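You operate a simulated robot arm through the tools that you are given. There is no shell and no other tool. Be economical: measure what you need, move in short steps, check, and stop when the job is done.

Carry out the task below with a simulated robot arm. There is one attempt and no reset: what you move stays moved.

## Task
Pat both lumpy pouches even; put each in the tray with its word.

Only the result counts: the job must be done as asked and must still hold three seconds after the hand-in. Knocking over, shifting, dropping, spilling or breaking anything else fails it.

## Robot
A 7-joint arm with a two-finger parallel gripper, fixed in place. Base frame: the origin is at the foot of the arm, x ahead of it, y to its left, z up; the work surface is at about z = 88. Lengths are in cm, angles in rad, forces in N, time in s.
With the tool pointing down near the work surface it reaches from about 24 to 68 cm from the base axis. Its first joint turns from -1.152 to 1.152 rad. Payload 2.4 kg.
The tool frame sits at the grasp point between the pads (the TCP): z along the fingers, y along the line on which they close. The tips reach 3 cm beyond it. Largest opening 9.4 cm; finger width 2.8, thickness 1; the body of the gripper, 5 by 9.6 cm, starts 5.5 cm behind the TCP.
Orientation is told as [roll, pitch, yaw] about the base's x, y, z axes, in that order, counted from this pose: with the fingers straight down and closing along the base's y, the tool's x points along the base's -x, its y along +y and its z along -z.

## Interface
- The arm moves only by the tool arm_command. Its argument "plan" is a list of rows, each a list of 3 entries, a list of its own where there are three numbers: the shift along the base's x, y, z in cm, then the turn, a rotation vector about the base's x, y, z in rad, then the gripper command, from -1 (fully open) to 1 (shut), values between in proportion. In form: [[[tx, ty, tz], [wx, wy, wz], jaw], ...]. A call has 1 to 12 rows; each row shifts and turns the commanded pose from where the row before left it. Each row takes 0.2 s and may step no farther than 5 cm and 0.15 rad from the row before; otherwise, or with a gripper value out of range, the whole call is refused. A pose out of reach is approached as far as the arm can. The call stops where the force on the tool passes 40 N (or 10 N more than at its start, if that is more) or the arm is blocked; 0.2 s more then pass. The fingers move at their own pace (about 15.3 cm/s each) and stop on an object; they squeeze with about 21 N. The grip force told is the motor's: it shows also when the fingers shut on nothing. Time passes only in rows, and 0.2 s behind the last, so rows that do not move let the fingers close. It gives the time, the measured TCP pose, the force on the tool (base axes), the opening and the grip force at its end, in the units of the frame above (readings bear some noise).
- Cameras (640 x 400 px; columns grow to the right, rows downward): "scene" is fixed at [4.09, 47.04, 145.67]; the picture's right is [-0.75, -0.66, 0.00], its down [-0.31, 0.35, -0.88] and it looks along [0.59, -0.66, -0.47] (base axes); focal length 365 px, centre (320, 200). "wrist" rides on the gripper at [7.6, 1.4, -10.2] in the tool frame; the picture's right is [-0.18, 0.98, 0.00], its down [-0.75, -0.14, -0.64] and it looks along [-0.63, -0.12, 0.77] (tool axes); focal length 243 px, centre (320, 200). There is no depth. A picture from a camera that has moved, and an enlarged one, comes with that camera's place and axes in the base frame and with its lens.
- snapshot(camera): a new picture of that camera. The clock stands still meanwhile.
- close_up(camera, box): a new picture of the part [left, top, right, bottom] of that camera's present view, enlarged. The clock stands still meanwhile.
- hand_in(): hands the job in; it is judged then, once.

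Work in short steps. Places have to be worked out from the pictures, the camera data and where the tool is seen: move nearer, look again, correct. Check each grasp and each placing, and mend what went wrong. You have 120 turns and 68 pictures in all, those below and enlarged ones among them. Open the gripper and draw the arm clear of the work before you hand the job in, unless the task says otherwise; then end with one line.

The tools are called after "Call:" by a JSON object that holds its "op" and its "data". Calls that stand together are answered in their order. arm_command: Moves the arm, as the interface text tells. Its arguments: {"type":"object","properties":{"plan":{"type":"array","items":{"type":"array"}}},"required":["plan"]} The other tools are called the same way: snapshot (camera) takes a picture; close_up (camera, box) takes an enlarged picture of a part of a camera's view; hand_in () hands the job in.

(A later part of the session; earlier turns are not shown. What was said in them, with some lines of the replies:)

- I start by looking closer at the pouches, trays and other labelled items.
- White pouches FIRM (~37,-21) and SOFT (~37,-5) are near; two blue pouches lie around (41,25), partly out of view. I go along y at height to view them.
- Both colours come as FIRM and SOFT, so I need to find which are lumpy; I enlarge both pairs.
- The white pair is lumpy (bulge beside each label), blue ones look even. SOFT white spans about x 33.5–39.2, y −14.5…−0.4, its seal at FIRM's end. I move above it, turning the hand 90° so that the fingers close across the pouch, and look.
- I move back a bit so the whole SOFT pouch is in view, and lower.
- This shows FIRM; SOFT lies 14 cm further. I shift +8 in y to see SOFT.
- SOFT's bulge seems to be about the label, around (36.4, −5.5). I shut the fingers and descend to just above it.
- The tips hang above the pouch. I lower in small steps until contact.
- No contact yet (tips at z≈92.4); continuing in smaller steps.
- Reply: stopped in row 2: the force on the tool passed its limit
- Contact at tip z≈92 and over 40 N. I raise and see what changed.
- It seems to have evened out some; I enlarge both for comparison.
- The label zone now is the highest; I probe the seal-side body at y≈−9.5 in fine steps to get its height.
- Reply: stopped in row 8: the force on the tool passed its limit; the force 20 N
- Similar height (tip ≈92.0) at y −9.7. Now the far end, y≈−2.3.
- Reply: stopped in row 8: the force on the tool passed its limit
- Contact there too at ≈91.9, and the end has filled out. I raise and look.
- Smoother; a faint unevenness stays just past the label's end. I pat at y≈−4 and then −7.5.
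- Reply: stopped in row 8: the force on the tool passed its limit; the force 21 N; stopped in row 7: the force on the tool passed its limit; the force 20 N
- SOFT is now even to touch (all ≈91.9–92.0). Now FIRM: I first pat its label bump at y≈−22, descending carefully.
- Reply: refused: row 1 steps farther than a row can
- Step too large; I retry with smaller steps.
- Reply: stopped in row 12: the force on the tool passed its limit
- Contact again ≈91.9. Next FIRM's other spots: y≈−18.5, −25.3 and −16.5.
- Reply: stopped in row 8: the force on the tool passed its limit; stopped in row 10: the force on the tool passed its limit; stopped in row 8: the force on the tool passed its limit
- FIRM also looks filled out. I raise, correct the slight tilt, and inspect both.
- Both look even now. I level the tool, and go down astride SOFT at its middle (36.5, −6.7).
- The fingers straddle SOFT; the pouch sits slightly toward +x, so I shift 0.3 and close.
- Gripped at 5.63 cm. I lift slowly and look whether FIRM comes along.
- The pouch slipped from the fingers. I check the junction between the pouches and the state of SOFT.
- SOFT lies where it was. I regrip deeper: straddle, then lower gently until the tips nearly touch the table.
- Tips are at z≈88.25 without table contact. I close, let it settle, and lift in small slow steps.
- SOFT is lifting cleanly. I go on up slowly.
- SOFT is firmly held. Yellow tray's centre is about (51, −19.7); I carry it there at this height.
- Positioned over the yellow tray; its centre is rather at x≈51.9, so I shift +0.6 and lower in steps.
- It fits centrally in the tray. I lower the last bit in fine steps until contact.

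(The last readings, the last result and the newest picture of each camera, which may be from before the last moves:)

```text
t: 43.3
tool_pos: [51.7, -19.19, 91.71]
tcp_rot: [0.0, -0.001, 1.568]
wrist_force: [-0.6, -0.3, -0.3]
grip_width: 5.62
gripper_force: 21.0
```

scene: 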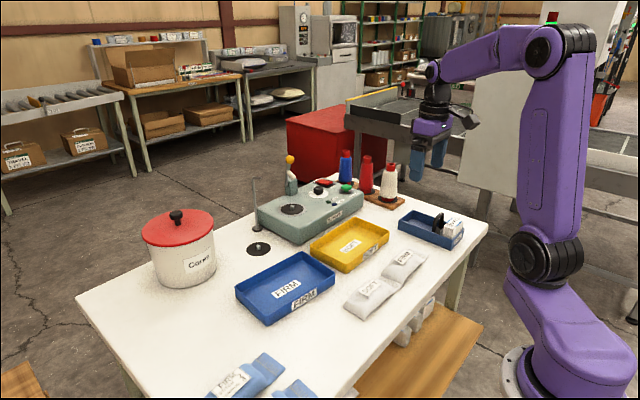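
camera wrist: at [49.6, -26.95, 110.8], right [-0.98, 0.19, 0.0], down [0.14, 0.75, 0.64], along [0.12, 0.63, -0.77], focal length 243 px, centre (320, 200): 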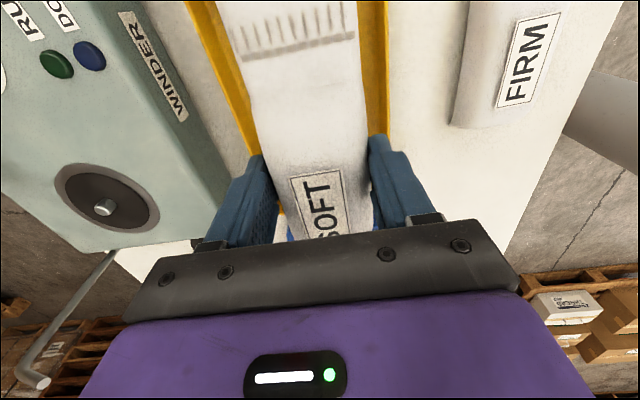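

Tips are at ≈88.7, practically on the floor. I open partly, then rise straight up.

Call:
{"op": "arm_command", "data": {"plan": [[[0, 0, 0], [0, 0, 0], -0.4], [[0, 0, 0], [0, 0, 0], -0.45], [[0, 0, 0], [0, 0, 0], -0.45], [[0, 0, 2], [0, 0, 0], -0.45], [[0, 0, 4], [0, 0, 0], -0.45], [[-3, 0, 4], [0, 0, 0], -0.45], [[-4, 0, 2], [0, 0, 0], -1], [[-3, 0, 0], [0, 0, 0], -1], [[0, 0, 0], [0, 0, 0], -1]]}}

Call:
{"op": "close_up", "data": {"camera": "scene", "box": [288, 190, 448, 290]}}

Call:
{"op": "snapshot", "data": {"camera": "wrist"}}

```text
t: 45.3
tool_pos: [41.63, -19.26, 103.77]
tcp_rot: [0.0, 0.0, 1.567]
wrist_force: [0.0, 0.2, -0.9]
grip_width: 9.41
gripper_force: 0.1
```

```text
4.00 times, centred on (368, 240) of scene
camera zoom: at [4.09, 47.04, 145.67], right [-0.75, -0.66, 0.0], down [-0.31, 0.35, -0.88], along [0.59, -0.66, -0.47], focal length 1461 px, centre (128, 40)
```

zoom: 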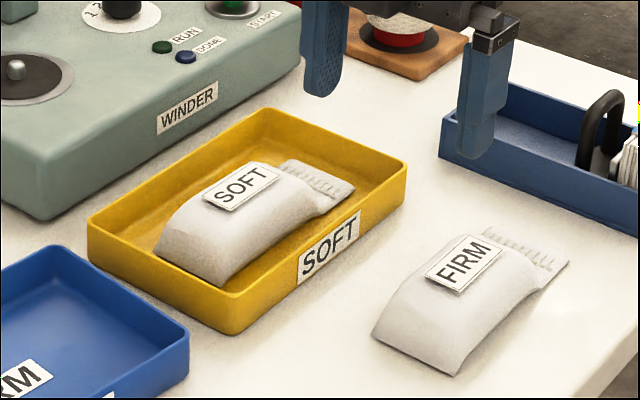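

```text
29 pictures are left
camera wrist: at [39.97, -26.93, 114.11], right [-0.98, 0.19, 0.0], down [0.14, 0.75, 0.64], along [0.12, 0.63, -0.77], focal length 243 px, centre (320, 200)
```

wrist: 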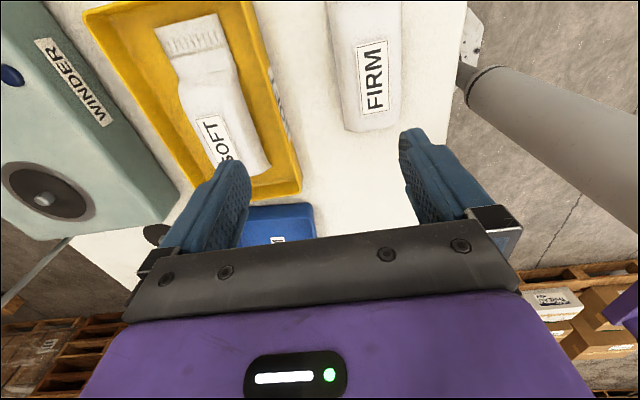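

SOFT rests even in the yellow tray. FIRM is centred about (36.5, −21.2) and still straight; I descend astride it.

Call:
{"op": "arm_command", "data": {"plan": [[[-2.6, -1, -2], [0, 0, 0.003], -1], [[-2.5, -1, -2], [0, 0, 0], -1], [[0, 0, -3], [0, 0, 0], -1], [[0, 0, -2.5], [0, 0, 0], -1], [[0, 0, -0.5], [0, 0, 0], -1], [[0, 0, 0], [0, 0, 0], -1]]}}

Call:
{"op": "snapshot", "data": {"camera": "wrist"}}

Call:
{"op": "close_up", "data": {"camera": "scene", "box": [320, 200, 480, 300]}}

```text
t: 46.7
tool_pos: [36.62, -21.08, 93.66]
tcp_rot: [0.0, -0.001, 1.569]
wrist_force: [-0.5, 0.6, 0.1]
grip_width: 9.38
gripper_force: 0.2
```

```text
28 pictures are left
camera wrist: at [35.05, -28.78, 103.99], right [-0.98, 0.18, 0.0], down [0.14, 0.75, 0.64], along [0.12, 0.63, -0.77], focal length 243 px, centre (320, 200)
```

wrist: 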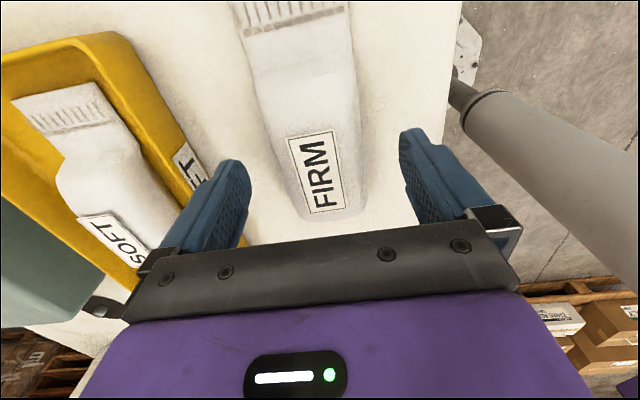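

```text
4.00 times, centred on (400, 250) of scene
camera zoom: at [4.09, 47.04, 145.67], right [-0.75, -0.66, 0.0], down [-0.31, 0.35, -0.88], along [0.59, -0.66, -0.47], focal length 1461 px, centre (0, 0)
```

zoom: 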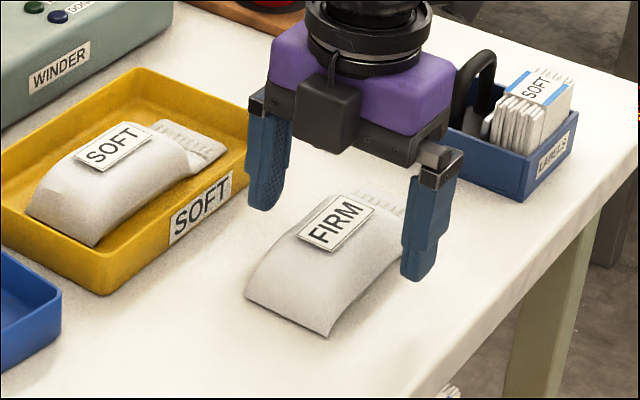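

Well astride. I lower to the same depth as for SOFT, close, and lift slowly.

Call:
{"op": "arm_command", "data": {"plan": [[[0.2, -0.3, -1.5], [0, 0, 0], -1], [[0, 0, -0.7], [0, 0, 0], -1], [[0, 0, -0.2], [0, 0, 0], -1], [[0, 0, 0], [0, 0, 0], 0], [[0, 0, 0], [0, 0, 0], 1], [[0, 0, 0], [0, 0, 0], 1], [[0, 0, 0], [0, 0, 0], 1], [[0, 0, 0.3], [0, 0, 0], 1], [[0, 0, 0.3], [0, 0, 0], 1], [[0, 0, 0.3], [0, 0, 0], 1], [[0, 0, 0.4], [0, 0, 0], 1], [[0, 0, 0.4], [0, 0, 0], 1]]}}

Call:
{"op": "close_up", "data": {"camera": "scene", "box": [320, 200, 480, 300]}}

```text
t: 49.3
tool_pos: [36.77, -21.43, 92.95]
tcp_rot: [-0.001, 0.0, 1.569]
wrist_force: [-0.3, 0.0, 0.0]
grip_width: 5.61
gripper_force: 20.5
```

```text
4.00 times, centred on (400, 250) of scene
camera zoom: at [4.09, 47.04, 145.67], right [-0.75, -0.66, 0.0], down [-0.31, 0.35, -0.88], along [0.59, -0.66, -0.47], focal length 1461 px, centre (0, 0)
```

zoom: 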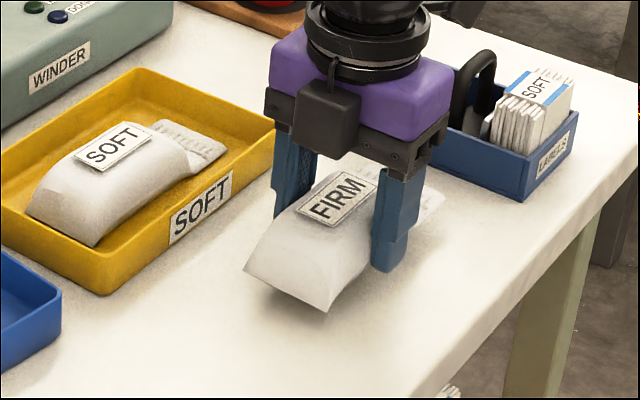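

FIRM is lifted. I raise it further and carry it in steps toward the blue tray, about (52, 4.5).

Call:
{"op": "arm_command", "data": {"plan": [[[0, 0, 1], [0, 0, 0], 1], [[0, 0, 1.5], [0, 0, 0], 1], [[0, 0, 2], [0, 0, 0], 1], [[0, 0, 2], [0, 0, 0], 1], [[0, 0, 2], [0, 0, 0], 1], [[1, 2, 0.5], [0, 0, 0], 1], [[1, 2.5, 0], [0, 0, 0], 1], [[1, 2.5, 0], [0, 0, 0], 1], [[1, 2.5, 0], [0, 0, 0], 1], [[1, 2.5, 0], [0, 0, 0], 1], [[1, 2, 0], [0, 0, 0], 1]]}}

Call:
{"op": "arm_command", "data": {"plan": [[[1, 2, 0], [0, 0, 0], 1], [[1.2, 2.2, 0], [0, 0, 0], 1], [[1.5, 2, 0], [0, 0, 0], 1], [[1.5, 2, 0], [0, 0, 0], 1], [[1.5, 2, 0], [0, 0, 0], 1], [[1.5, 1.7, 0], [0, 0, 0], 1], [[1, 0, 0], [0, 0, 0], 1], [[0, 0, 0], [0, 0, 0], 1]]}}

Call:
{"op": "close_up", "data": {"camera": "scene", "box": [208, 200, 400, 320]}}

Call:
{"op": "snapshot", "data": {"camera": "wrist"}}

```text
t: 51.7
tool_pos: [42.7, -7.42, 102.0]
tcp_rot: [0.001, -0.001, 1.569]
wrist_force: [0.2, 0.4, -0.3]
grip_width: 5.59
gripper_force: 20.5
```

```text
t: 53.5
tool_pos: [51.89, 4.25, 102.07]
tcp_rot: [-0.002, 0.0, 1.569]
wrist_force: [1.0, 0.3, -0.5]
grip_width: 5.61
gripper_force: 21.3
```

```text
3.33 times, centred on (304, 260) of scene
camera zoom: at [4.09, 47.04, 145.67], right [-0.75, -0.66, 0.0], down [-0.31, 0.35, -0.88], along [0.59, -0.66, -0.47], focal length 1218 px, centre (373, 0)
```

zoom: 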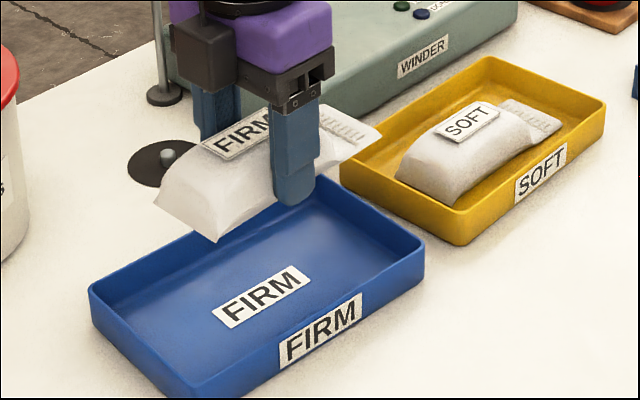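

```text
24 pictures are left
camera wrist: at [50.23, -3.38, 112.46], right [-0.98, 0.18, 0.0], down [0.14, 0.75, 0.64], along [0.12, 0.63, -0.77], focal length 243 px, centre (320, 200)
```

wrist: 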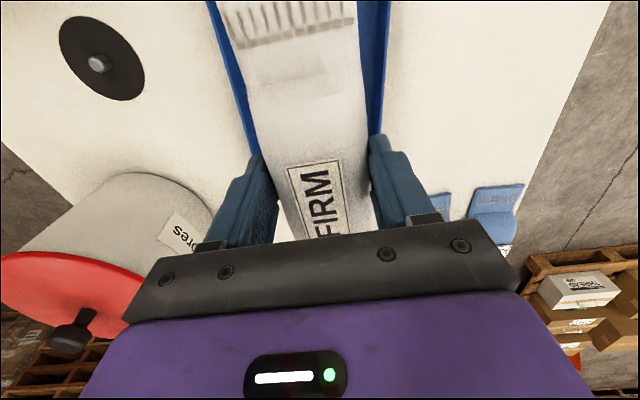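

FIRM hangs over the blue tray, whose centre I put at (52.6, 3.9), turned about −0.09 rad. I align and lower.

Call:
{"op": "arm_command", "data": {"plan": [[[0.7, 0.3, 0], [0, 0, -0.045], 1], [[0, 0, -1], [0, 0, -0.045], 1], [[0, 0, -2], [0, 0, 0], 1], [[0, 0, -2], [0, 0, 0], 1], [[0, 0, -1.5], [0, 0, 0], 1], [[0, 0, -1], [0, 0, 0], 1], [[0, 0, -1], [0, 0, 0], 1], [[0, 0, 0], [0, 0, 0], 1]]}}

Call:
{"op": "close_up", "data": {"camera": "scene", "box": [208, 200, 400, 320]}}

```text
t: 55.3
tool_pos: [52.76, 4.71, 93.44]
tcp_rot: [0.001, 0.0, 1.481]
wrist_force: [0.7, 0.1, -0.5]
grip_width: 5.65
gripper_force: 20.3
```

```text
3.33 times, centred on (304, 260) of scene
camera zoom: at [4.09, 47.04, 145.67], right [-0.75, -0.66, 0.0], down [-0.31, 0.35, -0.88], along [0.59, -0.66, -0.47], focal length 1218 px, centre (373, 0)
```

zoom: 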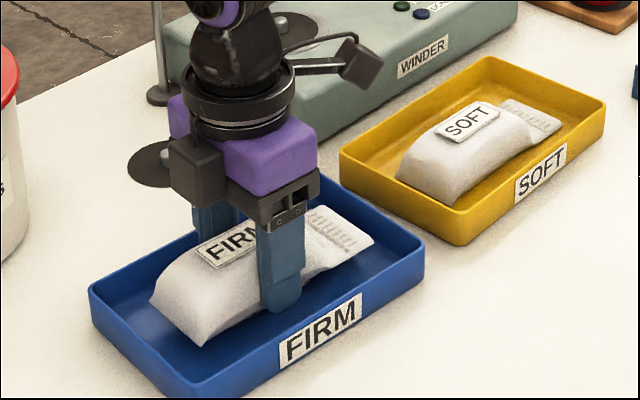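

Well inside the tray. I lower the rest gently, release part-way and rise.

Call:
{"op": "arm_command", "data": {"plan": [[[0, 0, -0.4], [0, 0, 0], 1], [[0, 0, -0.4], [0, 0, 0], 1], [[0, 0, -0.4], [0, 0, 0], 1], [[0, 0, -0.3], [0, 0, 0], 1], [[0, 0, -0.2], [0, 0, 0], 1], [[0, 0, 0], [0, 0, 0], 1]]}}

Call:
{"op": "arm_command", "data": {"plan": [[[0, 0, 0], [0, 0, 0], -0.4], [[0, 0, 0], [0, 0, 0], -0.45], [[0, 0, 0], [0, 0, 0], -0.45], [[0, 0, 2], [0, 0, 0], -0.45], [[0, 0, 4], [0, 0, 0], -0.45], [[-3, 0, 4], [0, 0, 0], -0.45], [[-4, 0, 3], [0, 0, 0], -1], [[-4, 0, 2], [0, 0, 0], -1], [[-4, -2, 0], [0, 0, 0], -1], [[0, -4.5, 0], [0, 0, 0], -1], [[0, 0, 0], [0, 0, 0], -1]]}}

Call:
{"op": "close_up", "data": {"camera": "scene", "box": [208, 200, 400, 320]}}

Call:
{"op": "snapshot", "data": {"camera": "wrist"}}

Call:
{"op": "snapshot", "data": {"camera": "scene"}}

```text
t: 56.7
tool_pos: [52.65, 4.75, 91.81]
tcp_rot: [0.0, 0.0, 1.479]
wrist_force: [0.2, -0.3, -0.5]
grip_width: 5.61
gripper_force: 21.1
```

```text
t: 59.1
tool_pos: [37.61, -1.92, 106.87]
tcp_rot: [0.001, 0.0, 1.48]
wrist_force: [0.5, 0.6, 0.7]
grip_width: 9.41
gripper_force: 0.0
```

```text
3.33 times, centred on (304, 260) of scene
camera zoom: at [4.09, 47.04, 145.67], right [-0.75, -0.66, 0.0], down [-0.31, 0.35, -0.88], along [0.59, -0.66, -0.47], focal length 1218 px, centre (373, 0)
```

zoom: 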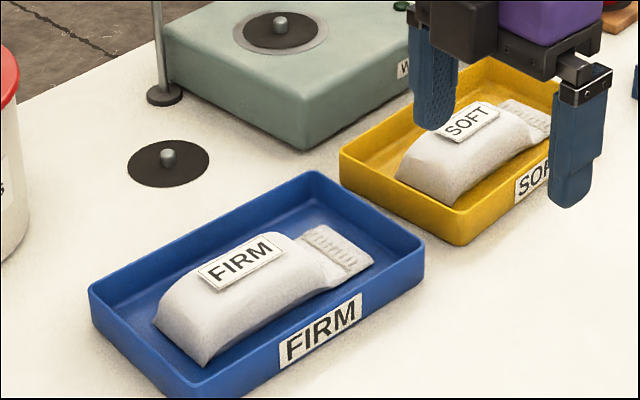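

```text
21 pictures are left
camera wrist: at [35.3, -9.35, 117.17], right [-0.96, 0.27, 0.0], down [0.21, 0.74, 0.64], along [0.18, 0.62, -0.77], focal length 243 px, centre (320, 200)
```

wrist: 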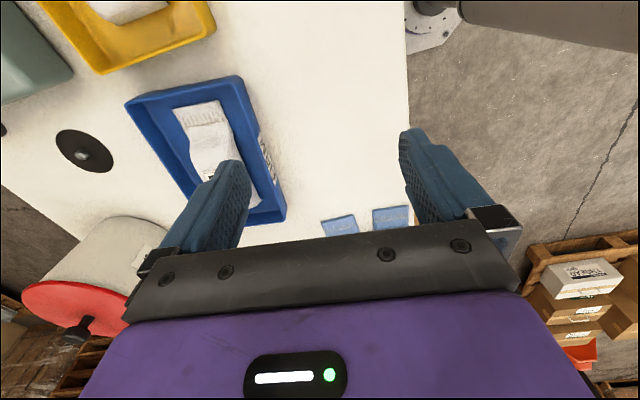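

```text
20 pictures are left
```

scene: 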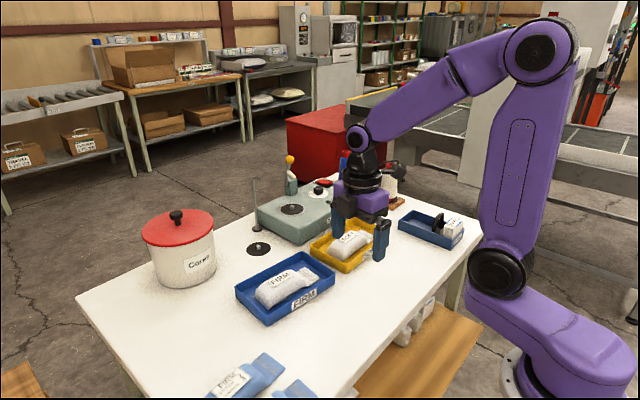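

Both are in their trays. I inspect evenness once more in close-up, with the arm drawn toward −y at height.

Call:
{"op": "arm_command", "data": {"plan": [[[0, -4.5, 1.5], [0, 0, 0], -1], [[0, -4.5, 1.5], [0, 0, 0], -1], [[0, -4.5, 1.5], [0, 0, 0], -1], [[0, -4.5, 1.5], [0, 0, 0], -1], [[0, -4.5, 1.5], [0, 0, 0], -1], [[0, -4.5, 0], [0, 0, 0], -1], [[0, 0, 0], [0, 0, 0], -1]]}}

Call:
{"op": "close_up", "data": {"camera": "scene", "box": [230, 245, 342, 315]}}

Call:
{"op": "close_up", "data": {"camera": "scene", "box": [302, 205, 398, 275]}}

Call:
{"op": "snapshot", "data": {"camera": "wrist"}}

```text
t: 60.7
tool_pos: [37.62, -28.66, 114.39]
tcp_rot: [0.0, 0.0, 1.481]
wrist_force: [0.0, -0.3, -0.1]
grip_width: 9.41
gripper_force: 0.1
```

```text
5.71 times, centred on (286, 280) of scene
camera zoom: at [4.09, 47.04, 145.67], right [-0.75, -0.66, 0.0], down [-0.31, 0.35, -0.88], along [0.59, -0.66, -0.47], focal length 2087 px, centre (514, -257)
```

zoom: 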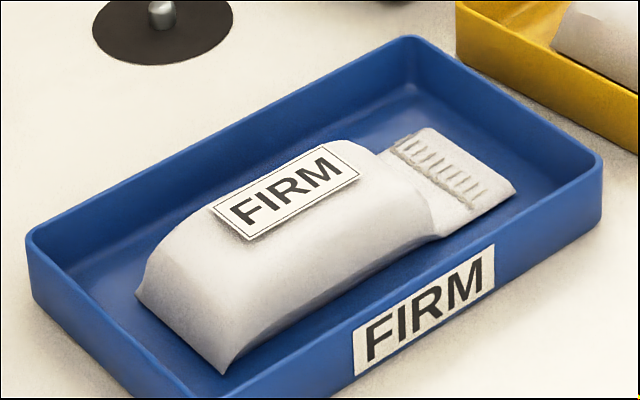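

```text
5.71 times, centred on (350, 240) of scene
camera zoom: at [4.09, 47.04, 145.67], right [-0.75, -0.66, 0.0], down [-0.31, 0.35, -0.88], along [0.59, -0.66, -0.47], focal length 2087 px, centre (149, -29)
```

zoom: 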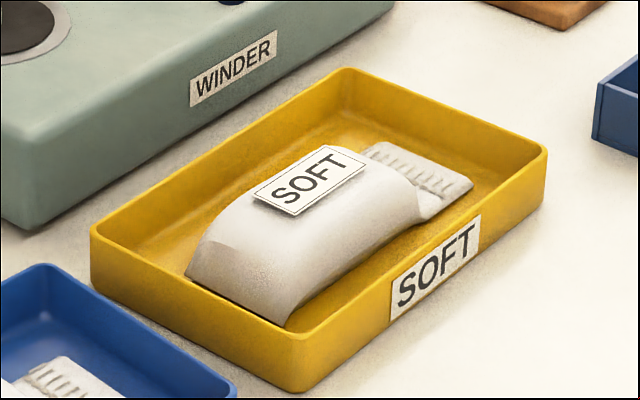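

```text
17 pictures are left
camera wrist: at [35.32, -36.17, 124.75], right [-0.96, 0.27, 0.0], down [0.21, 0.74, 0.64], along [0.18, 0.62, -0.77], focal length 243 px, centre (320, 200)
```

wrist: 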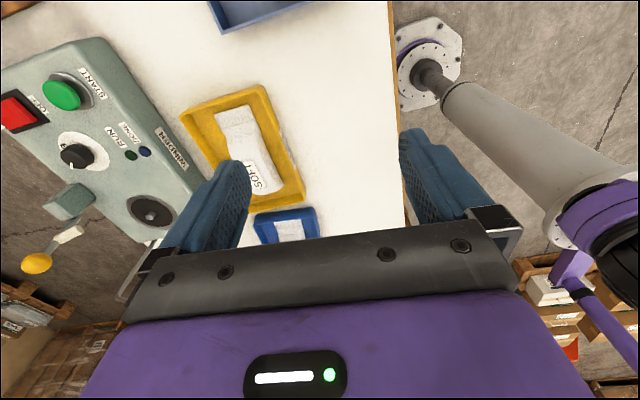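

Both pouches look smooth and lie flat in the trays with their words, nothing else has moved, and the arm is clear with the gripper open. I hand in.

Call:
{"op": "hand_in", "data": {}}

```text
The job is handed in.
```

I patted both lumpy white pouches even and put SOFT in the yellow SOFT tray and FIRM in the blue FIRM tray. SOFT slipped from the gripper once, and I regripped it without harm; the job is handed in with the arm clear and the gripper open.
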